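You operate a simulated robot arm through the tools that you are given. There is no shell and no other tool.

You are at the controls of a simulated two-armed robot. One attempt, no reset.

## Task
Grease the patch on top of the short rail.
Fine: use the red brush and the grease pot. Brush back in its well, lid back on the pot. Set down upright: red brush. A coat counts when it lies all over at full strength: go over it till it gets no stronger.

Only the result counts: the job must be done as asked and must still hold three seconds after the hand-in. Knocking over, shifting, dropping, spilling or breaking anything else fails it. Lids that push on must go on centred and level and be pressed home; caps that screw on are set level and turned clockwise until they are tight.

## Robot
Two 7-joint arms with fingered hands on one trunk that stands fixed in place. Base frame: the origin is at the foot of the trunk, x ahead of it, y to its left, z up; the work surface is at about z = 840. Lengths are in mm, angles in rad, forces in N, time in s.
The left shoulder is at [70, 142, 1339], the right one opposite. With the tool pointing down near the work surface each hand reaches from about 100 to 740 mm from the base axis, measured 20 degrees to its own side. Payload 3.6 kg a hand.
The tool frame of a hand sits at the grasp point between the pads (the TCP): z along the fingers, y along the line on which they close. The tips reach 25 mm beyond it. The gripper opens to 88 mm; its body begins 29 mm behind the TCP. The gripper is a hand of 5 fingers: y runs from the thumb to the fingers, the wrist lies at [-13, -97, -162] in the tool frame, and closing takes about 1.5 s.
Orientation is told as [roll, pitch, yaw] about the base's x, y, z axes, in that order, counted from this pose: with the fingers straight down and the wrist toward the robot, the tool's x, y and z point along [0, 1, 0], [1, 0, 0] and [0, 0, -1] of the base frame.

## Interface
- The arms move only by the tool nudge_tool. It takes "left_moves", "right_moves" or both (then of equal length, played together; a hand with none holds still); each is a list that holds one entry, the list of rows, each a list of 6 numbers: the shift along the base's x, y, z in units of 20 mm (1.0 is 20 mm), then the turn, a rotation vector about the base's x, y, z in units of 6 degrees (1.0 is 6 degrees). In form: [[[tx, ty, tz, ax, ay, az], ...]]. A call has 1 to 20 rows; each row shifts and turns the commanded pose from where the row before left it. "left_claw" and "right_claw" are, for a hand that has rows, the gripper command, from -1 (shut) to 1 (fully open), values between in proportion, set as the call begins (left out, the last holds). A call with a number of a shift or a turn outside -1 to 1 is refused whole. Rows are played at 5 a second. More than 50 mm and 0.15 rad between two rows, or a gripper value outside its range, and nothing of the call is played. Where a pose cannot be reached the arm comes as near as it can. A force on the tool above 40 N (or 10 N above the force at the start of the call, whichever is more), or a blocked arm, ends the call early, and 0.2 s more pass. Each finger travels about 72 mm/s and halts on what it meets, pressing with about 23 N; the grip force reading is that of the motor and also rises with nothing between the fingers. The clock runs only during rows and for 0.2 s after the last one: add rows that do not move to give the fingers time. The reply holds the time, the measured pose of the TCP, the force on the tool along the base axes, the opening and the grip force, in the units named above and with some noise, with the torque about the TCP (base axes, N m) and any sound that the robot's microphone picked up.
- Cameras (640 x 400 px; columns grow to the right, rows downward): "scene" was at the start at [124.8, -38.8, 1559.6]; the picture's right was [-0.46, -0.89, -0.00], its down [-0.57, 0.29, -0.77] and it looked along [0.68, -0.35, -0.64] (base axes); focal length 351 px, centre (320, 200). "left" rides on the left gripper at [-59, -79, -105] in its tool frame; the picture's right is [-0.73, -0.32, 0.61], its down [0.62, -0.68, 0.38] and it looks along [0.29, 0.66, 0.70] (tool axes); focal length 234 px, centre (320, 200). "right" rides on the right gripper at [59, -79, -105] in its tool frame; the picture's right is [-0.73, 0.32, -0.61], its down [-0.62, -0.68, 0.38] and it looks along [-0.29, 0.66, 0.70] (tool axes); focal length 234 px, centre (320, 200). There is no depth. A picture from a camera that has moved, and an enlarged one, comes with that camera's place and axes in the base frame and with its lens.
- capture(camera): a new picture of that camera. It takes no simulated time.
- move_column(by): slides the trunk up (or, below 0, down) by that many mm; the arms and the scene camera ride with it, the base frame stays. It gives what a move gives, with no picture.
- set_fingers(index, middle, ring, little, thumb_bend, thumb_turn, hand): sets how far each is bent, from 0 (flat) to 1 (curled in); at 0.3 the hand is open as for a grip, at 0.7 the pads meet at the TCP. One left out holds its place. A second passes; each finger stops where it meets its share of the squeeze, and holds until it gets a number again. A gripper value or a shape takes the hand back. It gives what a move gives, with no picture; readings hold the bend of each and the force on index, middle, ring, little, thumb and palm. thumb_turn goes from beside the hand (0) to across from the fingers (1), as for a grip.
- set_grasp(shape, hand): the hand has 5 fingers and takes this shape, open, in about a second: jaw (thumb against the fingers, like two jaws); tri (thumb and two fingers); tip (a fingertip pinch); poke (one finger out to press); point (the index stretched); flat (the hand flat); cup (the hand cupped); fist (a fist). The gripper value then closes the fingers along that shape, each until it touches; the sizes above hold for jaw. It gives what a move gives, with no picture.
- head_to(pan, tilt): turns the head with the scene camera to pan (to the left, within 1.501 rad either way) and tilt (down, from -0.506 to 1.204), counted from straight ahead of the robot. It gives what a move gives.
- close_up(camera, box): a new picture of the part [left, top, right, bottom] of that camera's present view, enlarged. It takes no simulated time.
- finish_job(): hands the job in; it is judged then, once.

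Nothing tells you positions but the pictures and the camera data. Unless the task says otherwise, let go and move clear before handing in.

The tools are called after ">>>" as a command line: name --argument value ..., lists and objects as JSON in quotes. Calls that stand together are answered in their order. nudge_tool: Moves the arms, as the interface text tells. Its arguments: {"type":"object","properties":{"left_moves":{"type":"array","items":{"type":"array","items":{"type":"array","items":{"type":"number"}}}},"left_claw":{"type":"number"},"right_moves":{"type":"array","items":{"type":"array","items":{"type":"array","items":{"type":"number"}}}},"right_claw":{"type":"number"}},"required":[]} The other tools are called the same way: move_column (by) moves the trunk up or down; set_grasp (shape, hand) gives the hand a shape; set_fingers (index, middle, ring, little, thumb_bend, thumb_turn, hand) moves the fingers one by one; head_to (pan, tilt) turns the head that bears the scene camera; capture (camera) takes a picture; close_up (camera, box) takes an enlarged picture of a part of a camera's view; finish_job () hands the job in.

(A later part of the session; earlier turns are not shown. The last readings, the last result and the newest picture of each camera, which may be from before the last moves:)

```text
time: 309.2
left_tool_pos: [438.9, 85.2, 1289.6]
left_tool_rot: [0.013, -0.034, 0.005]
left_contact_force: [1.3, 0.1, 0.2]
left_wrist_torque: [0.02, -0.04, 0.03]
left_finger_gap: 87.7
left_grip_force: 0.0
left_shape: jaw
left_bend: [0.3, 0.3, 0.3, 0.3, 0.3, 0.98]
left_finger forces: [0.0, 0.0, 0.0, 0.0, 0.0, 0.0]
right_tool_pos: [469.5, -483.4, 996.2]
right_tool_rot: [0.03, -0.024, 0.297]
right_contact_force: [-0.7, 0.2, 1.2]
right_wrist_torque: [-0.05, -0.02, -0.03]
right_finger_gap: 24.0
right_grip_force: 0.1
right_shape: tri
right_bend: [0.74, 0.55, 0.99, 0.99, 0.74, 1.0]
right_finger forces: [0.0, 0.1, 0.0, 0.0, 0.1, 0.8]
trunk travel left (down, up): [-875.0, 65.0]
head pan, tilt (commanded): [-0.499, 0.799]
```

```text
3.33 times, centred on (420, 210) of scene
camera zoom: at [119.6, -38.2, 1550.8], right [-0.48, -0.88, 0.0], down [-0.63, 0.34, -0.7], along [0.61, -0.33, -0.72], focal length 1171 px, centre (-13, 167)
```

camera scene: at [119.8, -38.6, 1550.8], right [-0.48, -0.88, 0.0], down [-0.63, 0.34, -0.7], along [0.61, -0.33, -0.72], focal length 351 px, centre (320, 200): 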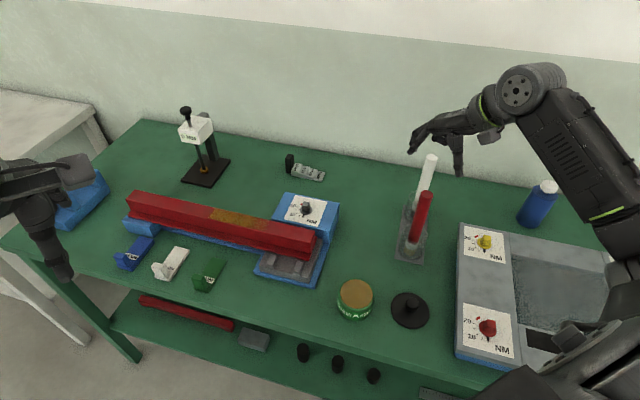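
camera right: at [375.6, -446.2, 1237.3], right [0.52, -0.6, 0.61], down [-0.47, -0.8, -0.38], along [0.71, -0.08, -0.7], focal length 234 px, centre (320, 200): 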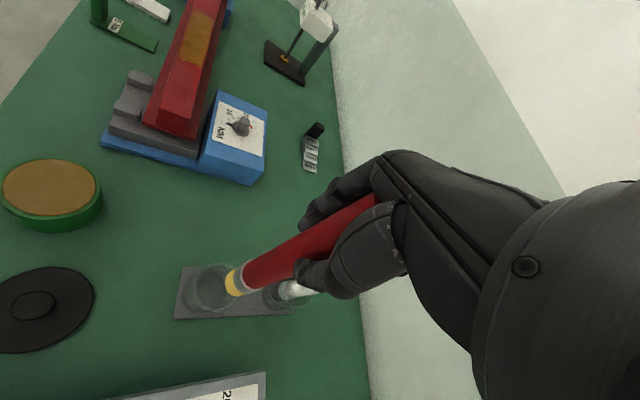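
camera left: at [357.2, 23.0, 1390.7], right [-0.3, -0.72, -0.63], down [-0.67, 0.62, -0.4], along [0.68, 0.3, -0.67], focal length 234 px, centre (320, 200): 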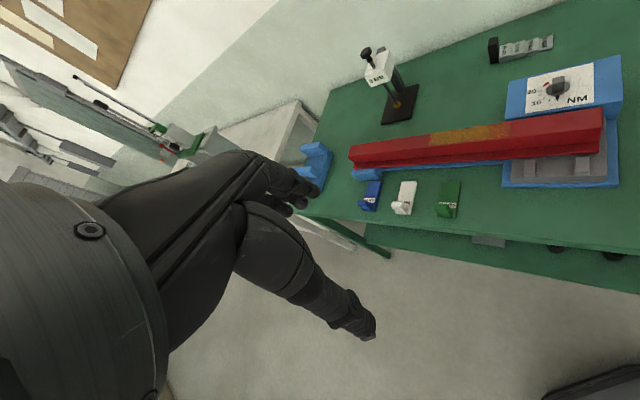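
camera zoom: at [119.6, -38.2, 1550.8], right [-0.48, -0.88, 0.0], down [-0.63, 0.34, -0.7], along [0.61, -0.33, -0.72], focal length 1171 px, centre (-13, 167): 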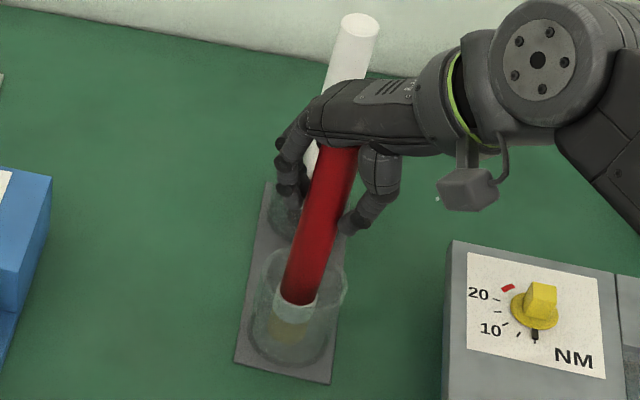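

>>> nudge_tool --right_moves '[[[0, 0, 0.03, 0, 0, 0], [0, 0, 0.03, 0, 0, 0], [0, 0, 0, 0, 0, 0], [0, 0, 0, 0, 0, 0], [0, 0, 0, 0, 0, 0], [0, 0, 0, 0, 0, 0]]]' --right_claw 0.7

>>> close_up --camera "right" --box '[180, 170, 400, 340]'

>>> close_up --camera "scene" --box '[380, 150, 460, 270]'

```text
time: 310.6
left_tool_pos: [441.0, 83.7, 1289.0]
left_tool_rot: [0.011, -0.033, 0.008]
left_contact_force: [-0.2, -0.9, 0.3]
left_wrist_torque: [-0.02, 0.02, 0.01]
left_finger_gap: 87.6
left_grip_force: 0.0
left_shape: jaw
left_bend: [0.3, 0.3, 0.3, 0.3, 0.3, 0.98]
left_finger forces: [0.1, 0.0, 0.1, 0.0, 0.1, 0.0]
right_tool_pos: [470.6, -483.2, 997.0]
right_tool_rot: [0.029, -0.025, 0.297]
right_contact_force: [0.4, 1.1, 0.0]
right_wrist_torque: [-0.02, 0.0, -0.01]
right_finger_gap: 74.6
right_grip_force: 0.0
right_shape: tri
right_bend: [0.27, 0.33, 0.99, 0.99, 0.43, 0.99]
right_finger forces: [0.1, 0.1, 0.0, 0.0, 0.0, 0.2]
trunk travel left (down, up): [-875.0, 65.0]
head pan, tilt (commanded): [-0.499, 0.799]
```

```text
2.35 times, centred on (290, 255) of right
camera zoom: at [376.2, -453.9, 1102.5], right [0.51, -0.62, 0.59], down [-0.46, -0.78, -0.42], along [0.72, -0.06, -0.69], focal length 551 px, centre (391, 71)
```

zoom: 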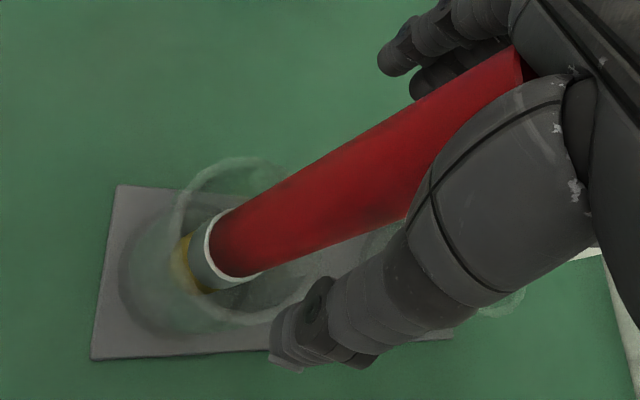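

```text
3.33 times, centred on (420, 210) of scene
camera zoom: at [119.8, -38.5, 1550.8], right [-0.48, -0.88, 0.0], down [-0.63, 0.34, -0.7], along [0.61, -0.33, -0.72], focal length 1171 px, centre (-13, 167)
```

zoom: 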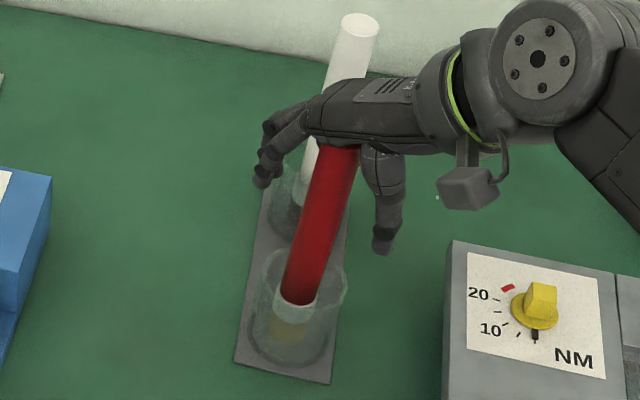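

The brush stands by itself. I'll rise straight up slowly and check it stays upright.

>>> nudge_tool --right_moves '[[[0, 0, 0.1, 0, 0, 0], [0, 0, 0.2, 0, 0, 0], [0, 0, 0.3, 0, 0, 0], [0, 0, 0.4, 0, 0, 0], [0, 0, 0, 0, 0, 0]]]' --right_claw 1

>>> close_up --camera "scene" --box '[380, 150, 460, 270]'

>>> nudge_tool --right_moves '[[[0, 0, 0.5, 0, 0, 0], [0, 0, 0.7, 0, 0, 0], [0, 0, 0.9, 0, 0, 0], [0, 0, 0.9, 0, 0, 0], [0, 0, 0.9, 0, 0, 0], [0, 0, 0.9, 0, 0, 0], [0, 0, 0.9, 0, 0, 0], [0, 0, 0, 0, 0, 0]]]'

>>> capture --camera "scene"

>>> close_up --camera "scene" --box '[380, 150, 460, 270]'

>>> capture --camera "right"

```text
time: 311.8
left_tool_pos: [440.6, 83.9, 1288.8]
left_tool_rot: [0.014, -0.032, 0.006]
left_contact_force: [0.2, 1.2, 0.1]
left_wrist_torque: [-0.01, -0.01, 0.01]
left_finger_gap: 87.7
left_grip_force: 0.0
left_shape: jaw
left_bend: [0.3, 0.3, 0.3, 0.3, 0.3, 0.98]
left_finger forces: [0.0, 0.1, 0.0, 0.0, 0.1, 0.0]
right_tool_pos: [468.8, -483.3, 1018.0]
right_tool_rot: [0.029, -0.027, 0.298]
right_contact_force: [-1.1, 0.2, -0.1]
right_wrist_torque: [-0.02, 0.0, -0.02]
right_finger_gap: 87.7
right_grip_force: 0.1
right_shape: tri
right_bend: [0.3, 0.3, 0.99, 0.99, 0.3, 0.98]
right_finger forces: [0.0, 0.0, 0.0, 0.1, 0.1, 0.1]
trunk travel left (down, up): [-875.0, 65.0]
head pan, tilt (commanded): [-0.499, 0.799]
```

```text
3.33 times, centred on (420, 210) of scene
camera zoom: at [119.9, -38.5, 1550.8], right [-0.48, -0.88, 0.0], down [-0.63, 0.34, -0.7], along [0.61, -0.33, -0.72], focal length 1171 px, centre (-13, 167)
```

zoom: 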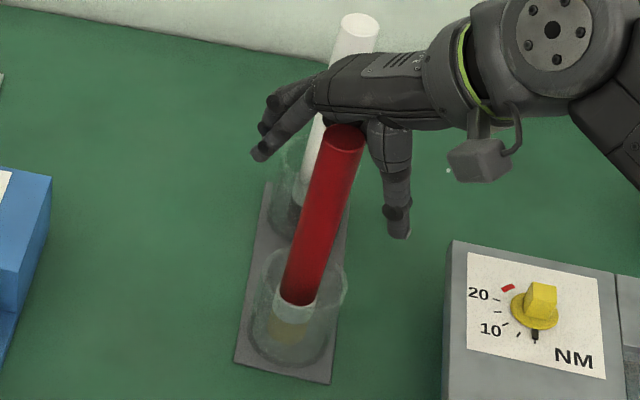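

```text
time: 313.6
left_tool_pos: [440.2, 84.0, 1288.7]
left_tool_rot: [0.012, -0.031, 0.007]
left_contact_force: [-0.2, 0.5, 0.4]
left_wrist_torque: [-0.04, 0.0, 0.03]
left_finger_gap: 87.8
left_grip_force: 0.1
left_shape: jaw
left_bend: [0.3, 0.3, 0.3, 0.3, 0.3, 0.98]
left_finger forces: [0.1, 0.1, 0.0, 0.1, 0.0, 0.0]
right_tool_pos: [470.1, -482.8, 1131.2]
right_tool_rot: [0.029, -0.027, 0.296]
right_contact_force: [-0.7, -0.1, 0.9]
right_wrist_torque: [-0.01, -0.03, -0.04]
right_finger_gap: 87.8
right_grip_force: 0.0
right_shape: tri
right_bend: [0.3, 0.3, 0.99, 0.99, 0.3, 0.98]
right_finger forces: [0.1, 0.0, 0.0, 0.1, 0.0, 0.0]
trunk travel left (down, up): [-875.0, 65.0]
head pan, tilt (commanded): [-0.499, 0.799]
```

```text
taken
camera scene: at [119.9, -38.6, 1550.8], right [-0.48, -0.88, 0.0], down [-0.63, 0.34, -0.7], along [0.61, -0.33, -0.72], focal length 351 px, centre (320, 200)
```

scene: 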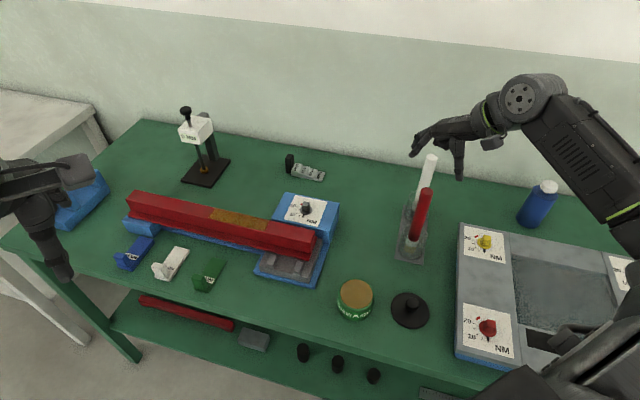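

```text
3.33 times, centred on (420, 210) of scene
camera zoom: at [119.9, -38.6, 1550.8], right [-0.48, -0.88, 0.0], down [-0.63, 0.34, -0.7], along [0.61, -0.33, -0.72], focal length 1171 px, centre (-13, 167)
```

zoom: 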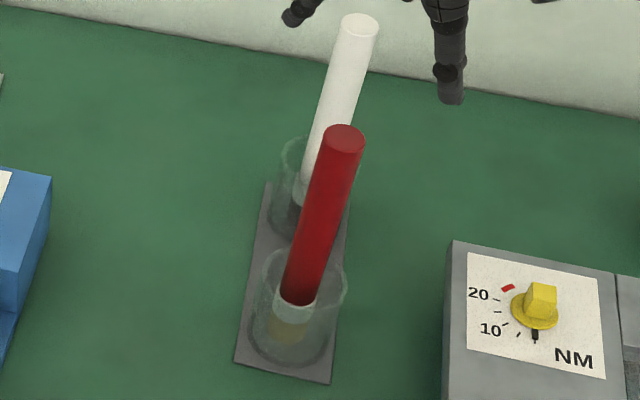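

```text
taken
camera right: at [376.5, -454.5, 1236.5], right [0.51, -0.62, 0.59], down [-0.46, -0.78, -0.42], along [0.72, -0.06, -0.69], focal length 234 px, centre (320, 200)
```

right: 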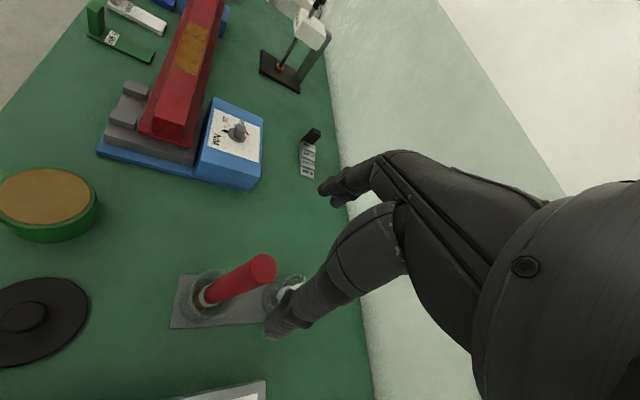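

The brush is back, as upright as its white neighbour. Now the lid: I'll level the hand and move it above the lid on the bench.

>>> nudge_tool --right_moves '[[[-0.65, 0.515, 0, -0.175, 0.095, 0], [-0.65, 0.515, 0, -0.175, 0.095, 0], [-0.65, 0.515, 0, 0, 0, -0.835], [-0.65, 0.515, 0, 0, 0, -0.835], [-0.65, 0.515, -0.7, 0, 0, -0.835], [-0.65, 0.515, -0.9, 0, 0, -0.835], [-0.65, 0.515, -0.9, 0, 0, -0.835], [-0.65, 0.515, -0.9, 0, 0, -0.835], [-0.65, 0.515, -0.9, 0, 0, -0.835], [-0.65, 0.515, -0.9, 0, 0, -0.835], [0, 0, -0.9, 0, 0, 0], [0, 0, 0, 0, 0, 0]]]'

>>> capture --camera "right"

>>> capture --camera "scene"

```text
time: 316.2
left_tool_pos: [439.5, 82.7, 1289.1]
left_tool_rot: [0.013, -0.033, 0.008]
left_contact_force: [-0.7, 0.2, 0.1]
left_wrist_torque: [-0.01, -0.01, 0.0]
left_finger_gap: 87.7
left_grip_force: 0.1
left_shape: jaw
left_bend: [0.3, 0.3, 0.3, 0.3, 0.3, 0.98]
left_finger forces: [0.1, 0.0, 0.0, 0.1, 0.0, 0.0]
right_tool_pos: [339.8, -380.0, 1010.4]
right_tool_rot: [0.0, 0.003, -0.402]
right_contact_force: [0.0, 0.2, 0.8]
right_wrist_torque: [-0.03, -0.01, -0.01]
right_finger_gap: 87.6
right_grip_force: 0.0
right_shape: tri
right_bend: [0.3, 0.3, 0.99, 0.99, 0.3, 0.98]
right_finger forces: [0.1, 0.1, 0.0, 0.0, 0.0, 0.0]
trunk travel left (down, up): [-875.0, 65.0]
head pan, tilt (commanded): [-0.499, 0.799]
```

```text
taken
camera right: at [291.7, -295.5, 1115.8], right [0.01, -0.8, 0.61], down [-0.87, -0.31, -0.38], along [0.49, -0.52, -0.7], focal length 234 px, centre (320, 200)
```

right: 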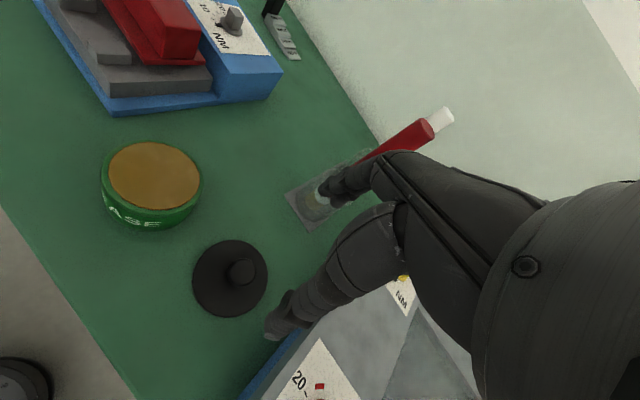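

```text
taken
camera scene: at [120.0, -38.8, 1550.8], right [-0.48, -0.88, 0.0], down [-0.63, 0.34, -0.7], along [0.61, -0.33, -0.72], focal length 351 px, centre (320, 200)
```

scene: 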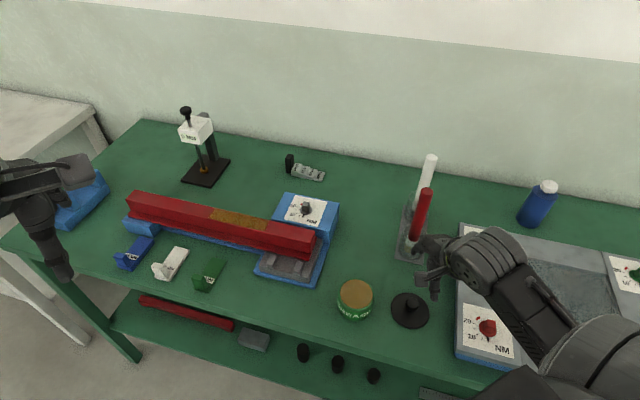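

>>> close_up --camera "right" --box '[170, 220, 300, 330]'

>>> close_up --camera "scene" --box '[380, 270, 440, 340]'

```text
3.64 times, centred on (235, 275) of right
camera zoom: at [291.7, -295.5, 1115.8], right [0.01, -0.8, 0.61], down [-0.87, -0.31, -0.38], along [0.49, -0.52, -0.7], focal length 852 px, centre (629, -73)
```

zoom: 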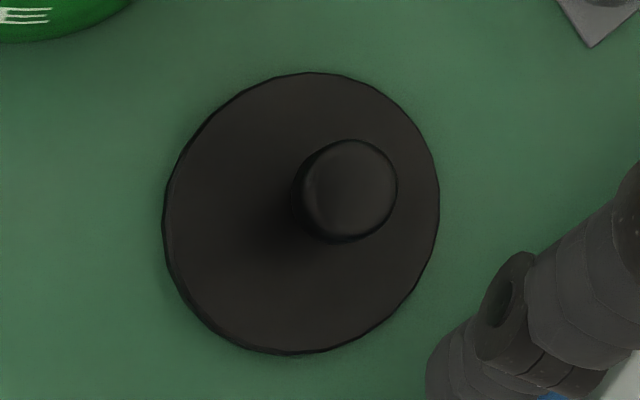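

```text
5.71 times, centred on (410, 305) of scene
camera zoom: at [120.0, -38.8, 1550.8], right [-0.48, -0.88, 0.0], down [-0.63, 0.34, -0.7], along [0.61, -0.33, -0.72], focal length 2007 px, centre (-194, -400)
```

zoom: 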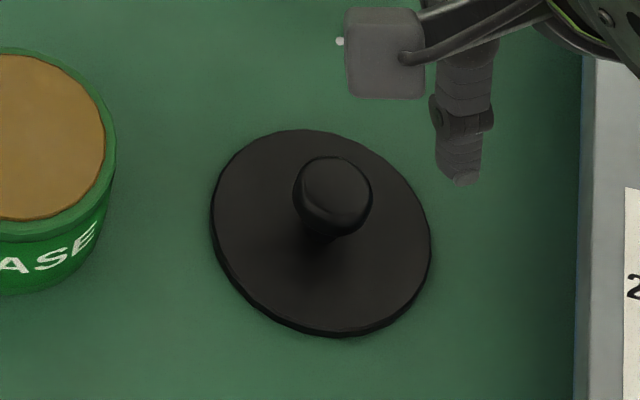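

The lid's centre is at about (340, -378). I'll lower with the fingers partly open to just above it.

>>> nudge_tool --right_moves '[[[0, 0.05, -0.8, 0, 0, 0], [0, 0, -0.8, 0, 0, 0], [0, 0, -0.8, 0, 0, 0], [0, 0, -0.8, 0, 0, 0], [0, 0, -0.8, 0, 0, 0], [0, 0, -0.8, 0, 0, 0], [0, 0, 0, 0, 0, 0]]]' --right_claw 0.0

>>> close_up --camera "right" --box '[190, 130, 430, 360]'

>>> close_up --camera "scene" --box '[376, 240, 456, 340]'

```text
time: 317.8
left_tool_pos: [439.7, 84.1, 1290.3]
left_tool_rot: [0.013, -0.033, 0.007]
left_contact_force: [0.1, 0.5, 0.0]
left_wrist_torque: [-0.01, -0.03, 0.0]
left_finger_gap: 87.8
left_grip_force: 0.1
left_shape: jaw
left_bend: [0.3, 0.3, 0.3, 0.3, 0.3, 0.98]
left_finger forces: [0.0, 0.1, 0.0, 0.1, 0.0, 0.0]
right_tool_pos: [338.7, -378.6, 913.9]
right_tool_rot: [0.003, 0.004, -0.401]
right_contact_force: [-0.4, 0.4, 0.1]
right_wrist_torque: [0.01, 0.0, -0.02]
right_finger_gap: 44.4
right_grip_force: 0.1
right_shape: tri
right_bend: [0.74, 0.44, 0.99, 0.99, 0.69, 1.0]
right_finger forces: [0.0, 0.1, 0.0, 0.1, 0.0, 0.1]
trunk travel left (down, up): [-875.0, 65.0]
head pan, tilt (commanded): [-0.499, 0.799]
```

```text
1.74 times, centred on (310, 245) of right
camera zoom: at [291.2, -294.2, 1019.6], right [0.01, -0.8, 0.61], down [-0.87, -0.31, -0.38], along [0.49, -0.52, -0.7], focal length 407 px, centre (337, 122)
```

zoom: 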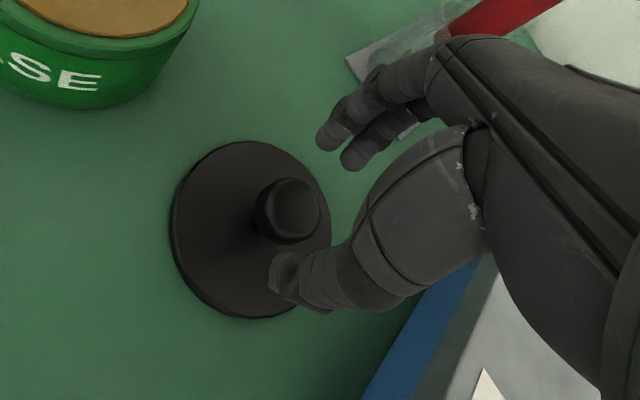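

```text
4.00 times, centred on (416, 290) of scene
camera zoom: at [119.8, -38.5, 1550.9], right [-0.48, -0.88, 0.0], down [-0.63, 0.34, -0.7], along [0.61, -0.33, -0.72], focal length 1405 px, centre (-64, -160)
```

zoom: 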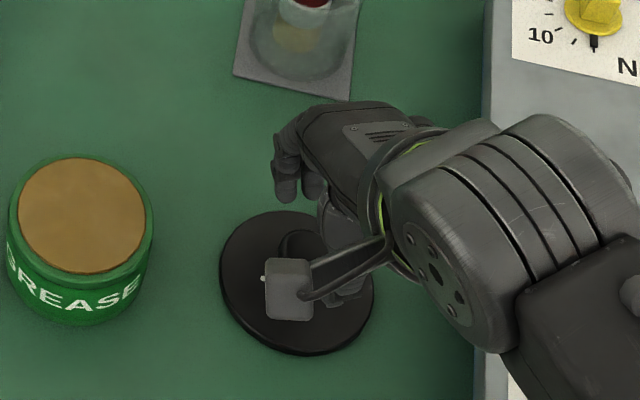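

The hand camera shows the knob centred between the fingers to about 2 mm. I'll narrow the fingers and come down around it.

>>> nudge_tool --right_moves '[[[0, 0, 0, 0, 0, 0], [0, 0, 0, 0, 0, 0], [0, 0, -0.2, 0, 0, 0], [0, 0, -0.2, 0, 0, 0], [0, 0, -0.2, 0, 0, 0], [0, 0, 0, 0, 0, 0]]]' --right_claw -0.15

>>> close_up --camera "right" --box '[190, 130, 430, 360]'

>>> nudge_tool --right_moves '[[[0, 0, -0.2, 0, 0, 0], [0, 0, -0.2, 0, 0, 0], [0, 0, -0.15, 0, 0, 0], [0, 0, 0, 0, 0, 0]]]'

>>> close_up --camera "right" --box '[190, 130, 430, 360]'

```text
time: 319.2
left_tool_pos: [439.2, 83.8, 1290.8]
left_tool_rot: [0.012, -0.032, 0.005]
left_contact_force: [0.9, 0.3, 0.1]
left_wrist_torque: [-0.01, 0.0, 0.0]
left_finger_gap: 87.8
left_grip_force: 0.1
left_shape: jaw
left_bend: [0.3, 0.3, 0.3, 0.3, 0.3, 0.98]
left_finger forces: [0.0, 0.1, 0.0, 0.0, 0.0, 0.0]
right_tool_pos: [339.9, -377.4, 902.2]
right_tool_rot: [0.001, 0.003, -0.402]
right_contact_force: [0.7, 0.2, 0.2]
right_wrist_torque: [0.01, 0.03, 0.01]
right_finger_gap: 37.7
right_grip_force: 0.0
right_shape: tri
right_bend: [0.74, 0.48, 0.99, 0.99, 0.72, 1.0]
right_finger forces: [0.0, 0.0, 0.0, 0.1, 0.1, 0.1]
trunk travel left (down, up): [-875.0, 65.0]
head pan, tilt (commanded): [-0.499, 0.799]
```

```text
1.74 times, centred on (310, 245) of right
camera zoom: at [291.7, -294.2, 1007.4], right [0.01, -0.8, 0.61], down [-0.87, -0.31, -0.38], along [0.49, -0.52, -0.7], focal length 407 px, centre (337, 122)
```

zoom: 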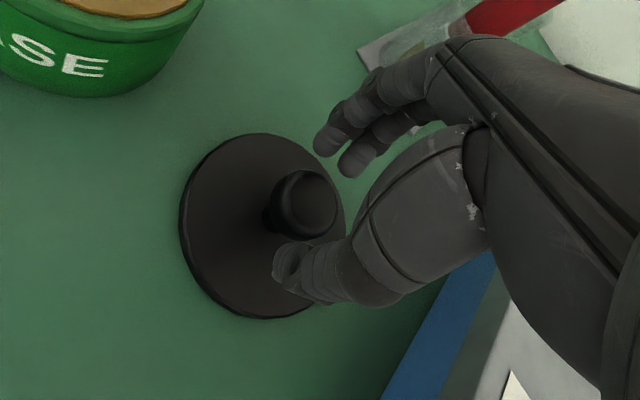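

```text
time: 320.2
left_tool_pos: [439.2, 83.7, 1289.4]
left_tool_rot: [0.013, -0.033, 0.008]
left_contact_force: [0.3, 0.0, 0.8]
left_wrist_torque: [-0.01, 0.0, -0.02]
left_finger_gap: 87.6
left_grip_force: 0.0
left_shape: jaw
left_bend: [0.3, 0.3, 0.3, 0.3, 0.3, 0.98]
left_finger forces: [0.1, 0.1, 0.0, 0.0, 0.1, 0.0]
right_tool_pos: [340.1, -379.3, 890.7]
right_tool_rot: [0.0, 0.004, -0.401]
right_contact_force: [0.2, 0.0, 0.0]
right_wrist_torque: [-0.04, 0.0, -0.02]
right_finger_gap: 37.9
right_grip_force: 0.1
right_shape: tri
right_bend: [0.74, 0.48, 0.99, 0.99, 0.72, 1.0]
right_finger forces: [0.1, 0.0, 0.0, 0.0, 0.1, 0.0]
trunk travel left (down, up): [-875.0, 65.0]
head pan, tilt (commanded): [-0.499, 0.799]
```

```text
1.74 times, centred on (310, 245) of right
camera zoom: at [291.3, -294.1, 996.8], right [0.01, -0.8, 0.61], down [-0.87, -0.31, -0.38], along [0.49, -0.52, -0.7], focal length 407 px, centre (337, 122)
```

zoom: 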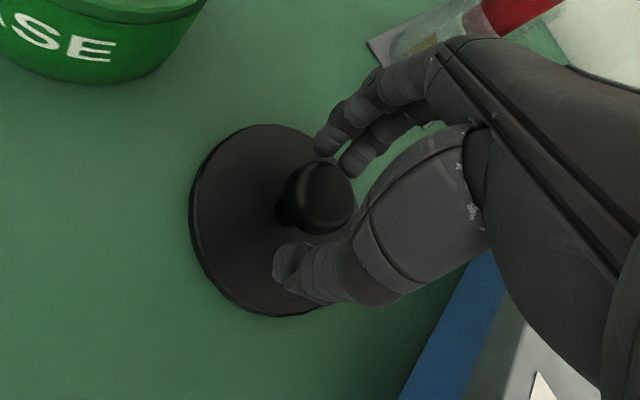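

>>> nudge_tool --right_moves '[[[0, 0, -0.1, 0, 0, 0], [0, 0, -0.1, 0, 0, 0], [0, 0, 0, 0, 0, 0]]]'

>>> close_up --camera "right" --box '[190, 130, 430, 360]'

```text
time: 321.0
left_tool_pos: [439.4, 83.2, 1288.6]
left_tool_rot: [0.012, -0.033, 0.006]
left_contact_force: [-0.2, 1.0, 0.1]
left_wrist_torque: [0.0, -0.04, 0.01]
left_finger_gap: 87.8
left_grip_force: 0.1
left_shape: jaw
left_bend: [0.3, 0.3, 0.3, 0.3, 0.3, 0.98]
left_finger forces: [0.0, 0.0, 0.0, 0.0, 0.0, 0.0]
right_tool_pos: [339.1, -378.2, 886.4]
right_tool_rot: [0.001, 0.004, -0.402]
right_contact_force: [0.4, 0.7, 0.3]
right_wrist_torque: [0.02, -0.05, 0.0]
right_finger_gap: 37.9
right_grip_force: 0.0
right_shape: tri
right_bend: [0.74, 0.48, 0.99, 0.99, 0.72, 1.0]
right_finger forces: [0.0, 0.0, 0.1, 0.0, 0.0, 0.0]
trunk travel left (down, up): [-875.0, 65.0]
head pan, tilt (commanded): [-0.499, 0.799]
```

```text
1.74 times, centred on (310, 245) of right
camera zoom: at [291.3, -294.3, 992.5], right [0.01, -0.8, 0.61], down [-0.87, -0.31, -0.38], along [0.49, -0.52, -0.7], focal length 407 px, centre (337, 122)
```

zoom: 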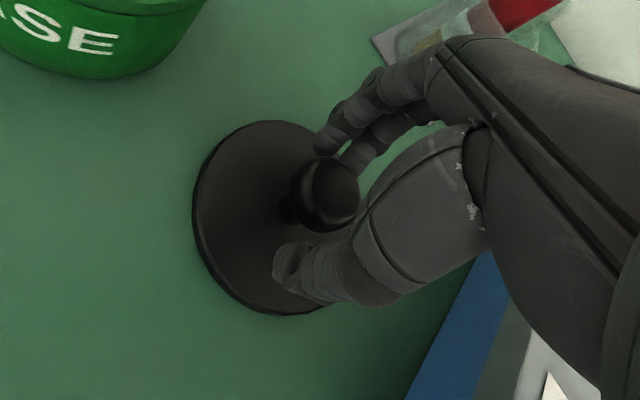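

>>> nudge_tool --right_moves '[[[0, 0, 0, 0, 0, 0], [0, 0, 0, 0, 0, 0], [0, 0, 0, 0, 0, 0], [0, 0, 0, 0, 0, 0], [0, 0, 0, 0, 0, 0], [0, 0, 0, 0, 0, 0]]]' --right_claw -1

>>> close_up --camera "right" --box '[190, 130, 430, 360]'

>>> close_up --camera "scene" --box '[376, 240, 456, 340]'

```text
time: 322.4
left_tool_pos: [438.6, 83.7, 1289.6]
left_tool_rot: [0.013, -0.032, 0.007]
left_contact_force: [0.4, -0.4, 1.3]
left_wrist_torque: [-0.03, 0.0, 0.01]
left_finger_gap: 87.9
left_grip_force: 0.1
left_shape: jaw
left_bend: [0.3, 0.3, 0.3, 0.3, 0.3, 0.98]
left_finger forces: [0.0, 0.1, 0.0, 0.1, 0.0, 0.0]
right_tool_pos: [338.8, -379.4, 887.8]
right_tool_rot: [0.0, 0.003, -0.402]
right_contact_force: [-0.4, -0.5, 0.6]
right_wrist_torque: [0.01, -0.01, -0.02]
right_finger_gap: 20.6
right_grip_force: 23.1
right_shape: tri
right_bend: [0.74, 0.57, 1.0, 1.0, 0.74, 1.0]
right_finger forces: [10.3, 9.8, 0.1, 0.1, 20.4, 0.0]
trunk travel left (down, up): [-875.0, 65.0]
head pan, tilt (commanded): [-0.499, 0.799]
```

```text
1.74 times, centred on (310, 245) of right
camera zoom: at [291.2, -294.2, 992.7], right [0.01, -0.8, 0.61], down [-0.87, -0.31, -0.38], along [0.49, -0.52, -0.7], focal length 407 px, centre (337, 122)
```

zoom: 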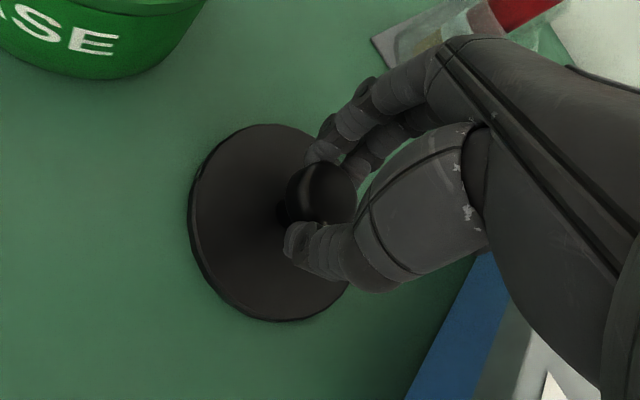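

```text
4.00 times, centred on (416, 290) of scene
camera zoom: at [119.6, -38.4, 1550.9], right [-0.48, -0.88, 0.0], down [-0.63, 0.34, -0.7], along [0.61, -0.33, -0.72], focal length 1405 px, centre (-64, -160)
```

zoom: 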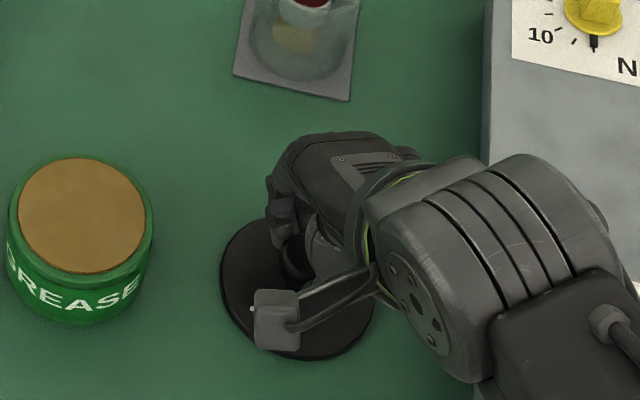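

A firm hold on the knob. I'll lift a little and check that the lid comes up level.

>>> nudge_tool --right_moves '[[[0, 0, 0.15, 0, 0, 0], [0, 0, 0.25, 0, 0, 0], [0, 0, 0.4, 0, 0, 0], [0, 0, 0.6, 0, 0, 0], [0, 0, 0.8, 0, 0, 0], [0, 0, 0.8, 0, 0, 0], [0, 0, 0, 0, 0, 0]]]'

>>> capture --camera "right"

>>> close_up --camera "right" --box '[190, 130, 430, 360]'

>>> close_up --camera "scene" --box '[356, 220, 476, 340]'

```text
time: 324.0
left_tool_pos: [440.7, 83.3, 1289.9]
left_tool_rot: [0.012, -0.034, 0.007]
left_contact_force: [0.4, 0.7, 0.3]
left_wrist_torque: [0.0, 0.03, 0.04]
left_finger_gap: 87.5
left_grip_force: 0.0
left_shape: jaw
left_bend: [0.3, 0.3, 0.3, 0.3, 0.3, 0.98]
left_finger forces: [0.0, 0.0, 0.0, 0.0, 0.0, 0.1]
right_tool_pos: [338.8, -379.3, 947.3]
right_tool_rot: [0.0, 0.003, -0.402]
right_contact_force: [0.3, -0.2, -0.1]
right_wrist_torque: [0.02, -0.03, -0.01]
right_finger_gap: 20.2
right_grip_force: 23.2
right_shape: tri
right_bend: [0.74, 0.57, 1.0, 1.0, 0.74, 1.0]
right_finger forces: [10.6, 9.9, 0.0, 0.0, 20.0, 0.1]
trunk travel left (down, up): [-875.0, 65.0]
head pan, tilt (commanded): [-0.499, 0.799]
```

```text
taken
camera right: at [291.7, -294.4, 1053.1], right [0.01, -0.8, 0.61], down [-0.87, -0.31, -0.38], along [0.49, -0.52, -0.7], focal length 234 px, centre (320, 200)
```

right: 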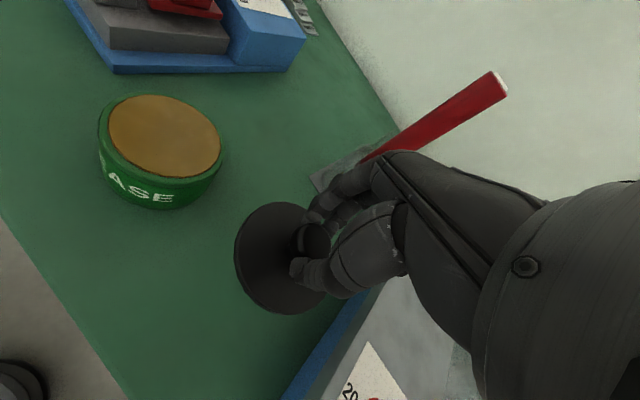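

```text
1.74 times, centred on (310, 245) of right
camera zoom: at [291.7, -294.4, 1053.1], right [0.01, -0.8, 0.61], down [-0.87, -0.31, -0.38], along [0.49, -0.52, -0.7], focal length 407 px, centre (337, 122)
```

zoom: 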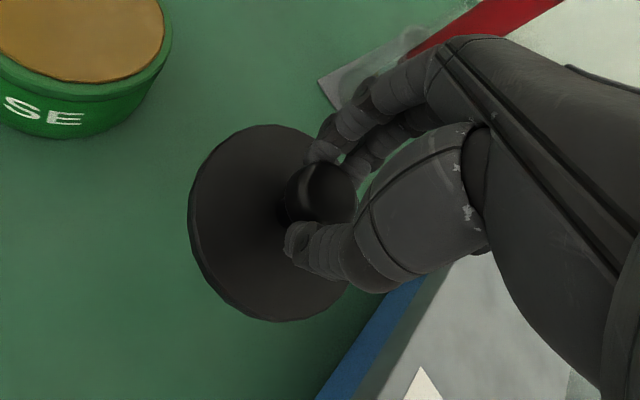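

```text
3.33 times, centred on (416, 280) of scene
camera zoom: at [119.9, -38.5, 1550.8], right [-0.48, -0.88, 0.0], down [-0.63, 0.34, -0.7], along [0.61, -0.33, -0.72], focal length 1171 px, centre (0, -67)
```

zoom: 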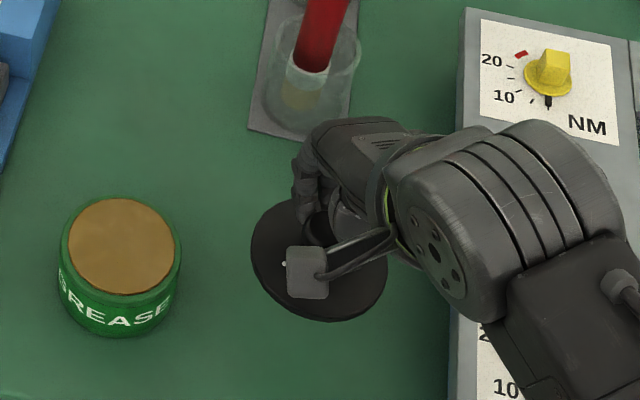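

The lid came up level. I'll carry it over the pot and stop above the rim to check alignment.

>>> nudge_tool --right_moves '[[[0, 0, 0.6, 0, 0, 0], [0, 0, 0.6, 0, 0, 0], [0.355, 0.47, 0, 0, 0, 0], [0.355, 0.47, 0, 0, 0, 0], [0.355, 0.47, 0, 0, 0, 0], [0.355, 0.47, 0, 0, 0, 0], [0.355, 0.47, 0, 0, 0, 0], [0.355, 0.47, 0, 0, 0, 0], [0.355, 0.47, 0, 0, 0, 0], [0.355, 0.47, 0, 0, 0, 0], [0.355, 0.47, 0, 0, 0, 0], [0.355, 0.47, 0, 0, 0, 0], [0, 0, 0, 0, 0, 0]]]'

>>> nudge_tool --right_moves '[[[0, 0, -0.5, 0, 0, 0], [0, 0, -0.5, 0, 0, 0], [0, 0, -0.3, 0, 0, 0], [0, 0, 0, 0, 0, 0]]]'

>>> capture --camera "right"

>>> close_up --camera "right" --box '[190, 130, 430, 360]'

>>> close_up --camera "scene" --box '[316, 240, 396, 330]'

```text
time: 326.8
left_tool_pos: [439.4, 82.8, 1289.1]
left_tool_rot: [0.011, -0.033, 0.005]
left_contact_force: [0.3, 0.2, 0.3]
left_wrist_torque: [-0.01, 0.0, -0.01]
left_finger_gap: 87.8
left_grip_force: 0.1
left_shape: jaw
left_bend: [0.3, 0.3, 0.3, 0.3, 0.3, 0.98]
left_finger forces: [0.0, 0.0, 0.0, 0.0, 0.0, 0.0]
right_tool_pos: [410.5, -285.5, 971.4]
right_tool_rot: [0.002, 0.003, -0.403]
right_contact_force: [-0.5, -0.4, -0.2]
right_wrist_torque: [-0.02, 0.04, 0.0]
right_finger_gap: 20.4
right_grip_force: 22.9
right_shape: tri
right_bend: [0.74, 0.58, 1.0, 1.0, 0.75, 1.0]
right_finger forces: [10.8, 10.0, 0.0, 0.0, 20.0, 0.0]
trunk travel left (down, up): [-875.0, 65.0]
head pan, tilt (commanded): [-0.499, 0.799]
```

```text
time: 327.8
left_tool_pos: [440.2, 83.9, 1288.9]
left_tool_rot: [0.013, -0.033, 0.006]
left_contact_force: [0.5, 1.0, 0.1]
left_wrist_torque: [0.02, 0.03, -0.01]
left_finger_gap: 87.9
left_grip_force: 0.0
left_shape: jaw
left_bend: [0.3, 0.3, 0.3, 0.3, 0.3, 0.98]
left_finger forces: [0.1, 0.0, 0.1, 0.1, 0.1, 0.0]
right_tool_pos: [410.9, -285.1, 945.3]
right_tool_rot: [0.0, 0.004, -0.401]
right_contact_force: [-0.1, 0.7, -0.5]
right_wrist_torque: [0.02, 0.01, 0.02]
right_finger_gap: 20.2
right_grip_force: 23.0
right_shape: tri
right_bend: [0.74, 0.58, 1.0, 1.0, 0.75, 1.0]
right_finger forces: [10.8, 10.2, 0.0, 0.0, 20.0, 0.0]
trunk travel left (down, up): [-875.0, 65.0]
head pan, tilt (commanded): [-0.499, 0.799]
```

```text
taken
camera right: at [362.5, -200.5, 1050.7], right [0.01, -0.8, 0.61], down [-0.87, -0.31, -0.38], along [0.49, -0.52, -0.7], focal length 234 px, centre (320, 200)
```

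right: 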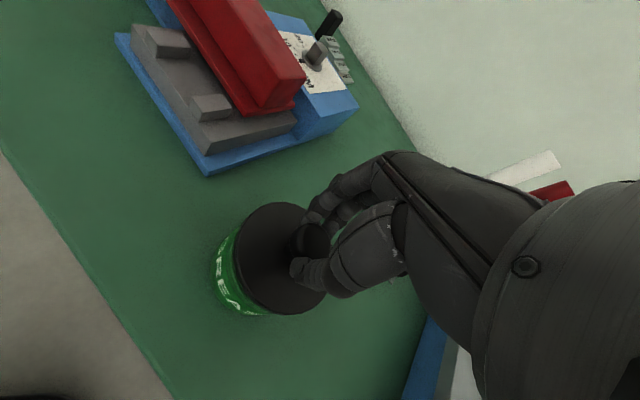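

```text
1.74 times, centred on (310, 245) of right
camera zoom: at [362.5, -200.5, 1050.7], right [0.01, -0.8, 0.61], down [-0.87, -0.31, -0.38], along [0.49, -0.52, -0.7], focal length 407 px, centre (337, 122)
```

zoom: 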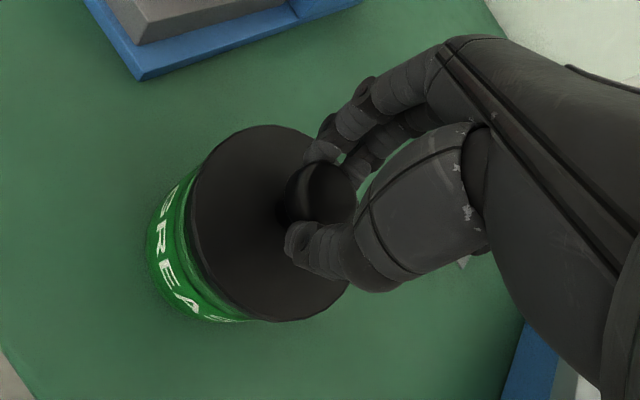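

```text
4.44 times, centred on (356, 285) of scene
camera zoom: at [119.9, -38.3, 1550.8], right [-0.48, -0.88, 0.0], down [-0.63, 0.34, -0.7], along [0.61, -0.33, -0.72], focal length 1561 px, centre (160, -178)
```

zoom: 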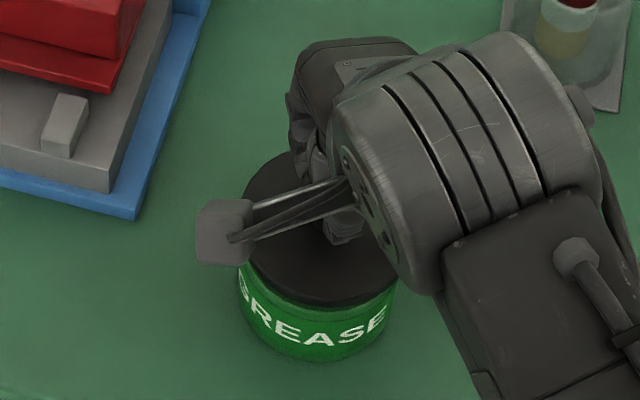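

>>> close_up --camera "scene" --box '[332, 262, 382, 312]'

>>> close_up --camera "right" --box '[190, 180, 350, 330]'

```text
8.00 times, centred on (357, 287) of scene
camera zoom: at [119.9, -38.3, 1550.8], right [-0.48, -0.88, 0.0], down [-0.63, 0.34, -0.7], along [0.61, -0.33, -0.72], focal length 2810 px, centre (24, -496)
```

zoom: 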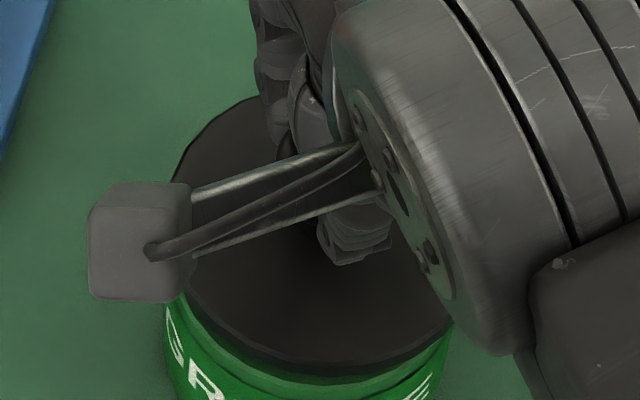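

```text
2.67 times, centred on (270, 255) of right
camera zoom: at [362.5, -200.5, 1050.7], right [0.01, -0.8, 0.61], down [-0.87, -0.31, -0.38], along [0.49, -0.52, -0.7], focal length 624 px, centre (453, 53)
```

zoom: 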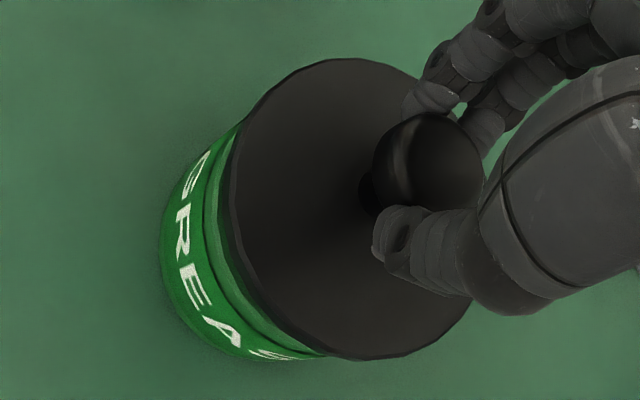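

Working from the contact heights, the rim should be at about z≈888, so the lid is now about 10 mm above it and centred to within 1 to 2 mm. I'll trim slightly and lower to just above the rim.

>>> nudge_tool --right_moves '[[[0.04, 0.06, -0.1, 0, 0, 0], [0, 0, -0.1, 0, 0, 0], [0, 0, -0.1, 0, 0, 0], [0, 0, 0, 0, 0, 0]]]'

>>> close_up --camera "right" --box '[190, 180, 350, 330]'

>>> close_up --camera "scene" --box '[332, 262, 382, 322]'

```text
time: 328.8
left_tool_pos: [440.1, 83.6, 1289.1]
left_tool_rot: [0.01, -0.031, 0.006]
left_contact_force: [-0.2, 0.2, 1.2]
left_wrist_torque: [0.0, 0.01, -0.01]
left_finger_gap: 87.9
left_grip_force: 0.0
left_shape: jaw
left_bend: [0.3, 0.3, 0.3, 0.3, 0.3, 0.98]
left_finger forces: [0.1, 0.0, 0.1, 0.0, 0.0, 0.1]
right_tool_pos: [411.3, -283.8, 938.9]
right_tool_rot: [0.0, 0.003, -0.402]
right_contact_force: [-0.2, 0.5, -0.9]
right_wrist_torque: [0.04, 0.02, 0.01]
right_finger_gap: 20.5
right_grip_force: 22.9
right_shape: tri
right_bend: [0.74, 0.58, 1.0, 1.0, 0.75, 1.0]
right_finger forces: [10.8, 10.3, 0.1, 0.1, 20.1, 0.1]
trunk travel left (down, up): [-875.0, 65.0]
head pan, tilt (commanded): [-0.499, 0.799]
```

```text
2.67 times, centred on (270, 255) of right
camera zoom: at [363.0, -199.4, 1044.5], right [0.01, -0.8, 0.61], down [-0.87, -0.31, -0.38], along [0.49, -0.52, -0.7], focal length 624 px, centre (453, 53)
```

zoom: 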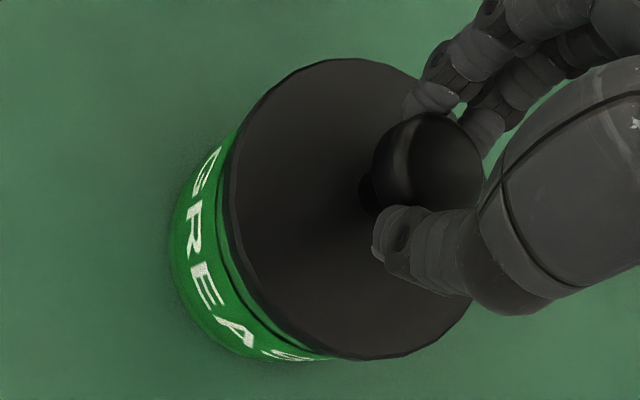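

```text
6.67 times, centred on (357, 292) of scene
camera zoom: at [119.9, -38.4, 1550.8], right [-0.48, -0.88, 0.0], down [-0.63, 0.34, -0.7], along [0.61, -0.33, -0.72], focal length 2342 px, centre (73, -413)
```

zoom: 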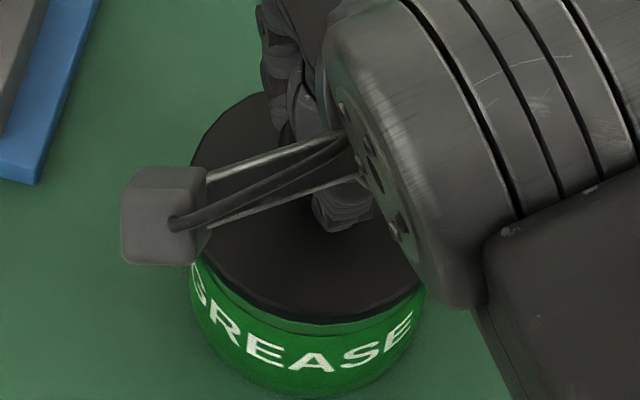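

Comparing the lid and pot outlines in both views, they're concentric to about 1 mm. I'll lower to contact in small steps.

>>> nudge_tool --right_moves '[[[0, 0, -0.06, 0, 0, 0], [0, 0, -0.04, 0, 0, 0], [0, 0, 0, 0, 0, 0]]]'

>>> nudge_tool --right_moves '[[[0, 0, -0.06, 0, 0, 0], [0, 0, 0, 0, 0, 0]]]'

>>> nudge_tool --right_moves '[[[0, 0, -0.06, 0, 0, 0], [0, 0, 0, 0, 0, 0]]]'

```text
time: 329.6
left_tool_pos: [437.3, 86.0, 1290.0]
left_tool_rot: [0.012, -0.036, 0.006]
left_contact_force: [-0.5, 0.4, 0.0]
left_wrist_torque: [0.02, 0.01, 0.01]
left_finger_gap: 87.7
left_grip_force: 0.1
left_shape: jaw
left_bend: [0.3, 0.3, 0.3, 0.3, 0.3, 0.98]
left_finger forces: [0.0, 0.0, 0.0, 0.1, 0.0, 0.0]
right_tool_pos: [411.1, -284.2, 937.5]
right_tool_rot: [0.0, 0.001, -0.402]
right_contact_force: [-0.2, -0.4, 11.9]
right_wrist_torque: [0.03, 0.01, 0.03]
right_finger_gap: 21.1
right_grip_force: 23.9
right_shape: tri
right_bend: [0.74, 0.58, 1.0, 1.0, 0.75, 1.0]
right_finger forces: [12.6, 12.5, 0.0, 0.0, 24.1, 0.0]
trunk travel left (down, up): [-875.0, 65.0]
head pan, tilt (commanded): [-0.499, 0.799]
heard: snap
```

```text
time: 330.2
left_tool_pos: [436.6, 84.4, 1290.0]
left_tool_rot: [0.013, -0.034, 0.008]
left_contact_force: [-0.7, 0.1, -0.1]
left_wrist_torque: [0.0, -0.03, 0.02]
left_finger_gap: 87.7
left_grip_force: 0.1
left_shape: jaw
left_bend: [0.3, 0.3, 0.3, 0.3, 0.3, 0.98]
left_finger forces: [0.0, 0.0, 0.1, 0.0, 0.1, 0.1]
right_tool_pos: [411.0, -282.8, 936.0]
right_tool_rot: [0.001, 0.004, -0.401]
right_contact_force: [-0.4, -1.4, 15.4]
right_wrist_torque: [0.03, 0.1, 0.0]
right_finger_gap: 21.9
right_grip_force: 23.0
right_shape: tri
right_bend: [0.74, 0.58, 1.0, 1.0, 0.75, 1.0]
right_finger forces: [10.6, 12.5, 0.0, 0.0, 23.2, 0.0]
trunk travel left (down, up): [-875.0, 65.0]
head pan, tilt (commanded): [-0.499, 0.799]
```

```text
time: 330.8
left_tool_pos: [439.0, 83.8, 1289.4]
left_tool_rot: [0.012, -0.033, 0.007]
left_contact_force: [1.1, 0.5, 1.2]
left_wrist_torque: [0.0, 0.03, -0.01]
left_finger_gap: 88.0
left_grip_force: 0.1
left_shape: jaw
left_bend: [0.3, 0.3, 0.3, 0.3, 0.3, 0.98]
left_finger forces: [0.1, 0.0, 0.1, 0.1, 0.1, 0.1]
right_tool_pos: [411.5, -283.1, 933.4]
right_tool_rot: [0.001, 0.005, -0.401]
right_contact_force: [-0.8, 0.7, 0.0]
right_wrist_torque: [-0.01, -0.02, -0.01]
right_finger_gap: 18.6
right_grip_force: 23.0
right_shape: tri
right_bend: [0.74, 0.74, 1.0, 1.0, 0.8, 1.0]
right_finger forces: [11.0, 6.7, 0.1, 0.1, 15.6, 0.0]
trunk travel left (down, up): [-875.0, 65.0]
head pan, tilt (commanded): [-0.499, 0.799]
heard: snap
```

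I heard one snap on seating and then another, as the fingers seem to have slid under the knob. I'll look.

>>> close_up --camera "right" --box '[190, 180, 350, 330]'

>>> close_up --camera "scene" --box '[332, 262, 382, 322]'

```text
2.67 times, centred on (270, 255) of right
camera zoom: at [363.3, -198.8, 1039.4], right [0.02, -0.8, 0.6], down [-0.87, -0.31, -0.38], along [0.49, -0.52, -0.7], focal length 624 px, centre (453, 53)
```

zoom: 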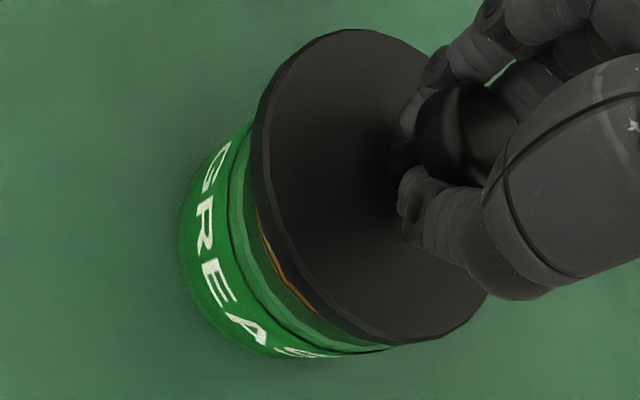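

```text
6.67 times, centred on (357, 292) of scene
camera zoom: at [120.4, -38.5, 1550.6], right [-0.48, -0.88, 0.0], down [-0.63, 0.34, -0.7], along [0.61, -0.33, -0.72], focal length 2342 px, centre (73, -413)
```

zoom: 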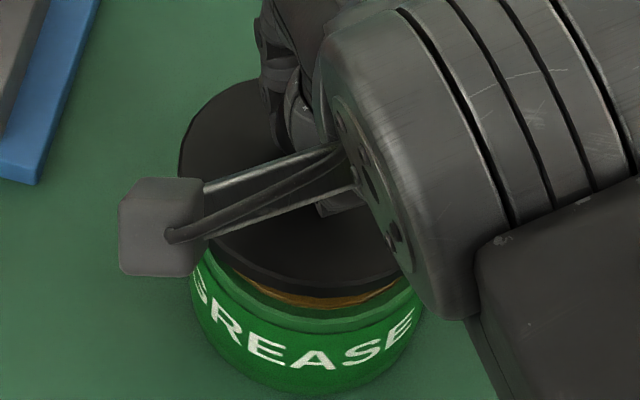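

The lid did seat with the first snap, but the squeezing fingers then popped it off. Now they hold the neck, which is good for pushing down. The lid sits about 3 mm off-centre toward (+x, +y), so I'll correct that.

>>> nudge_tool --right_moves '[[[-0.055, -0.06, 0.03, 0, 0, 0], [-0.055, -0.06, 0, 0, 0, 0], [0, 0, 0, 0, 0, 0]]]'

>>> close_up --camera "right" --box '[190, 180, 350, 330]'

>>> close_up --camera "scene" --box '[332, 262, 382, 322]'

```text
time: 331.6
left_tool_pos: [439.7, 82.3, 1288.7]
left_tool_rot: [0.012, -0.033, 0.006]
left_contact_force: [0.5, -0.3, 0.1]
left_wrist_torque: [-0.04, 0.02, 0.0]
left_finger_gap: 87.9
left_grip_force: 0.1
left_shape: jaw
left_bend: [0.3, 0.3, 0.3, 0.3, 0.3, 0.98]
left_finger forces: [0.0, 0.1, 0.1, 0.0, 0.0, 0.1]
right_tool_pos: [409.5, -287.0, 934.1]
right_tool_rot: [0.0, 0.003, -0.402]
right_contact_force: [0.0, -0.2, 0.6]
right_wrist_torque: [-0.03, 0.03, 0.01]
right_finger_gap: 18.5
right_grip_force: 22.6
right_shape: tri
right_bend: [0.74, 0.74, 1.0, 1.0, 0.8, 1.0]
right_finger forces: [12.0, 7.0, 0.0, 0.0, 15.7, 0.0]
trunk travel left (down, up): [-875.0, 65.0]
head pan, tilt (commanded): [-0.499, 0.799]
```

```text
2.67 times, centred on (270, 255) of right
camera zoom: at [360.9, -201.4, 1040.6], right [0.01, -0.8, 0.61], down [-0.87, -0.31, -0.38], along [0.49, -0.52, -0.7], focal length 624 px, centre (453, 53)
```

zoom: 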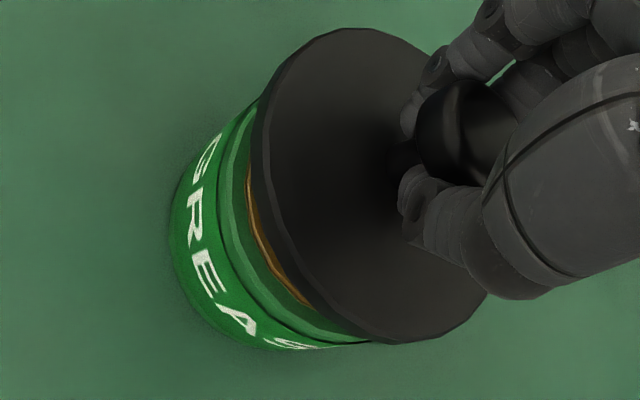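

```text
6.67 times, centred on (357, 292) of scene
camera zoom: at [119.9, -38.4, 1550.8], right [-0.48, -0.88, 0.0], down [-0.63, 0.34, -0.7], along [0.61, -0.33, -0.72], focal length 2342 px, centre (73, -413)
```

zoom: 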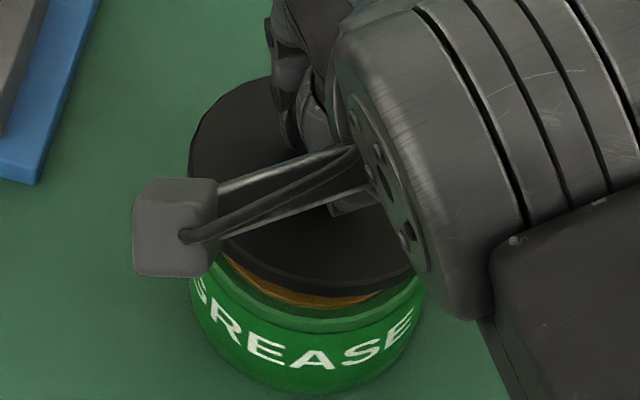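

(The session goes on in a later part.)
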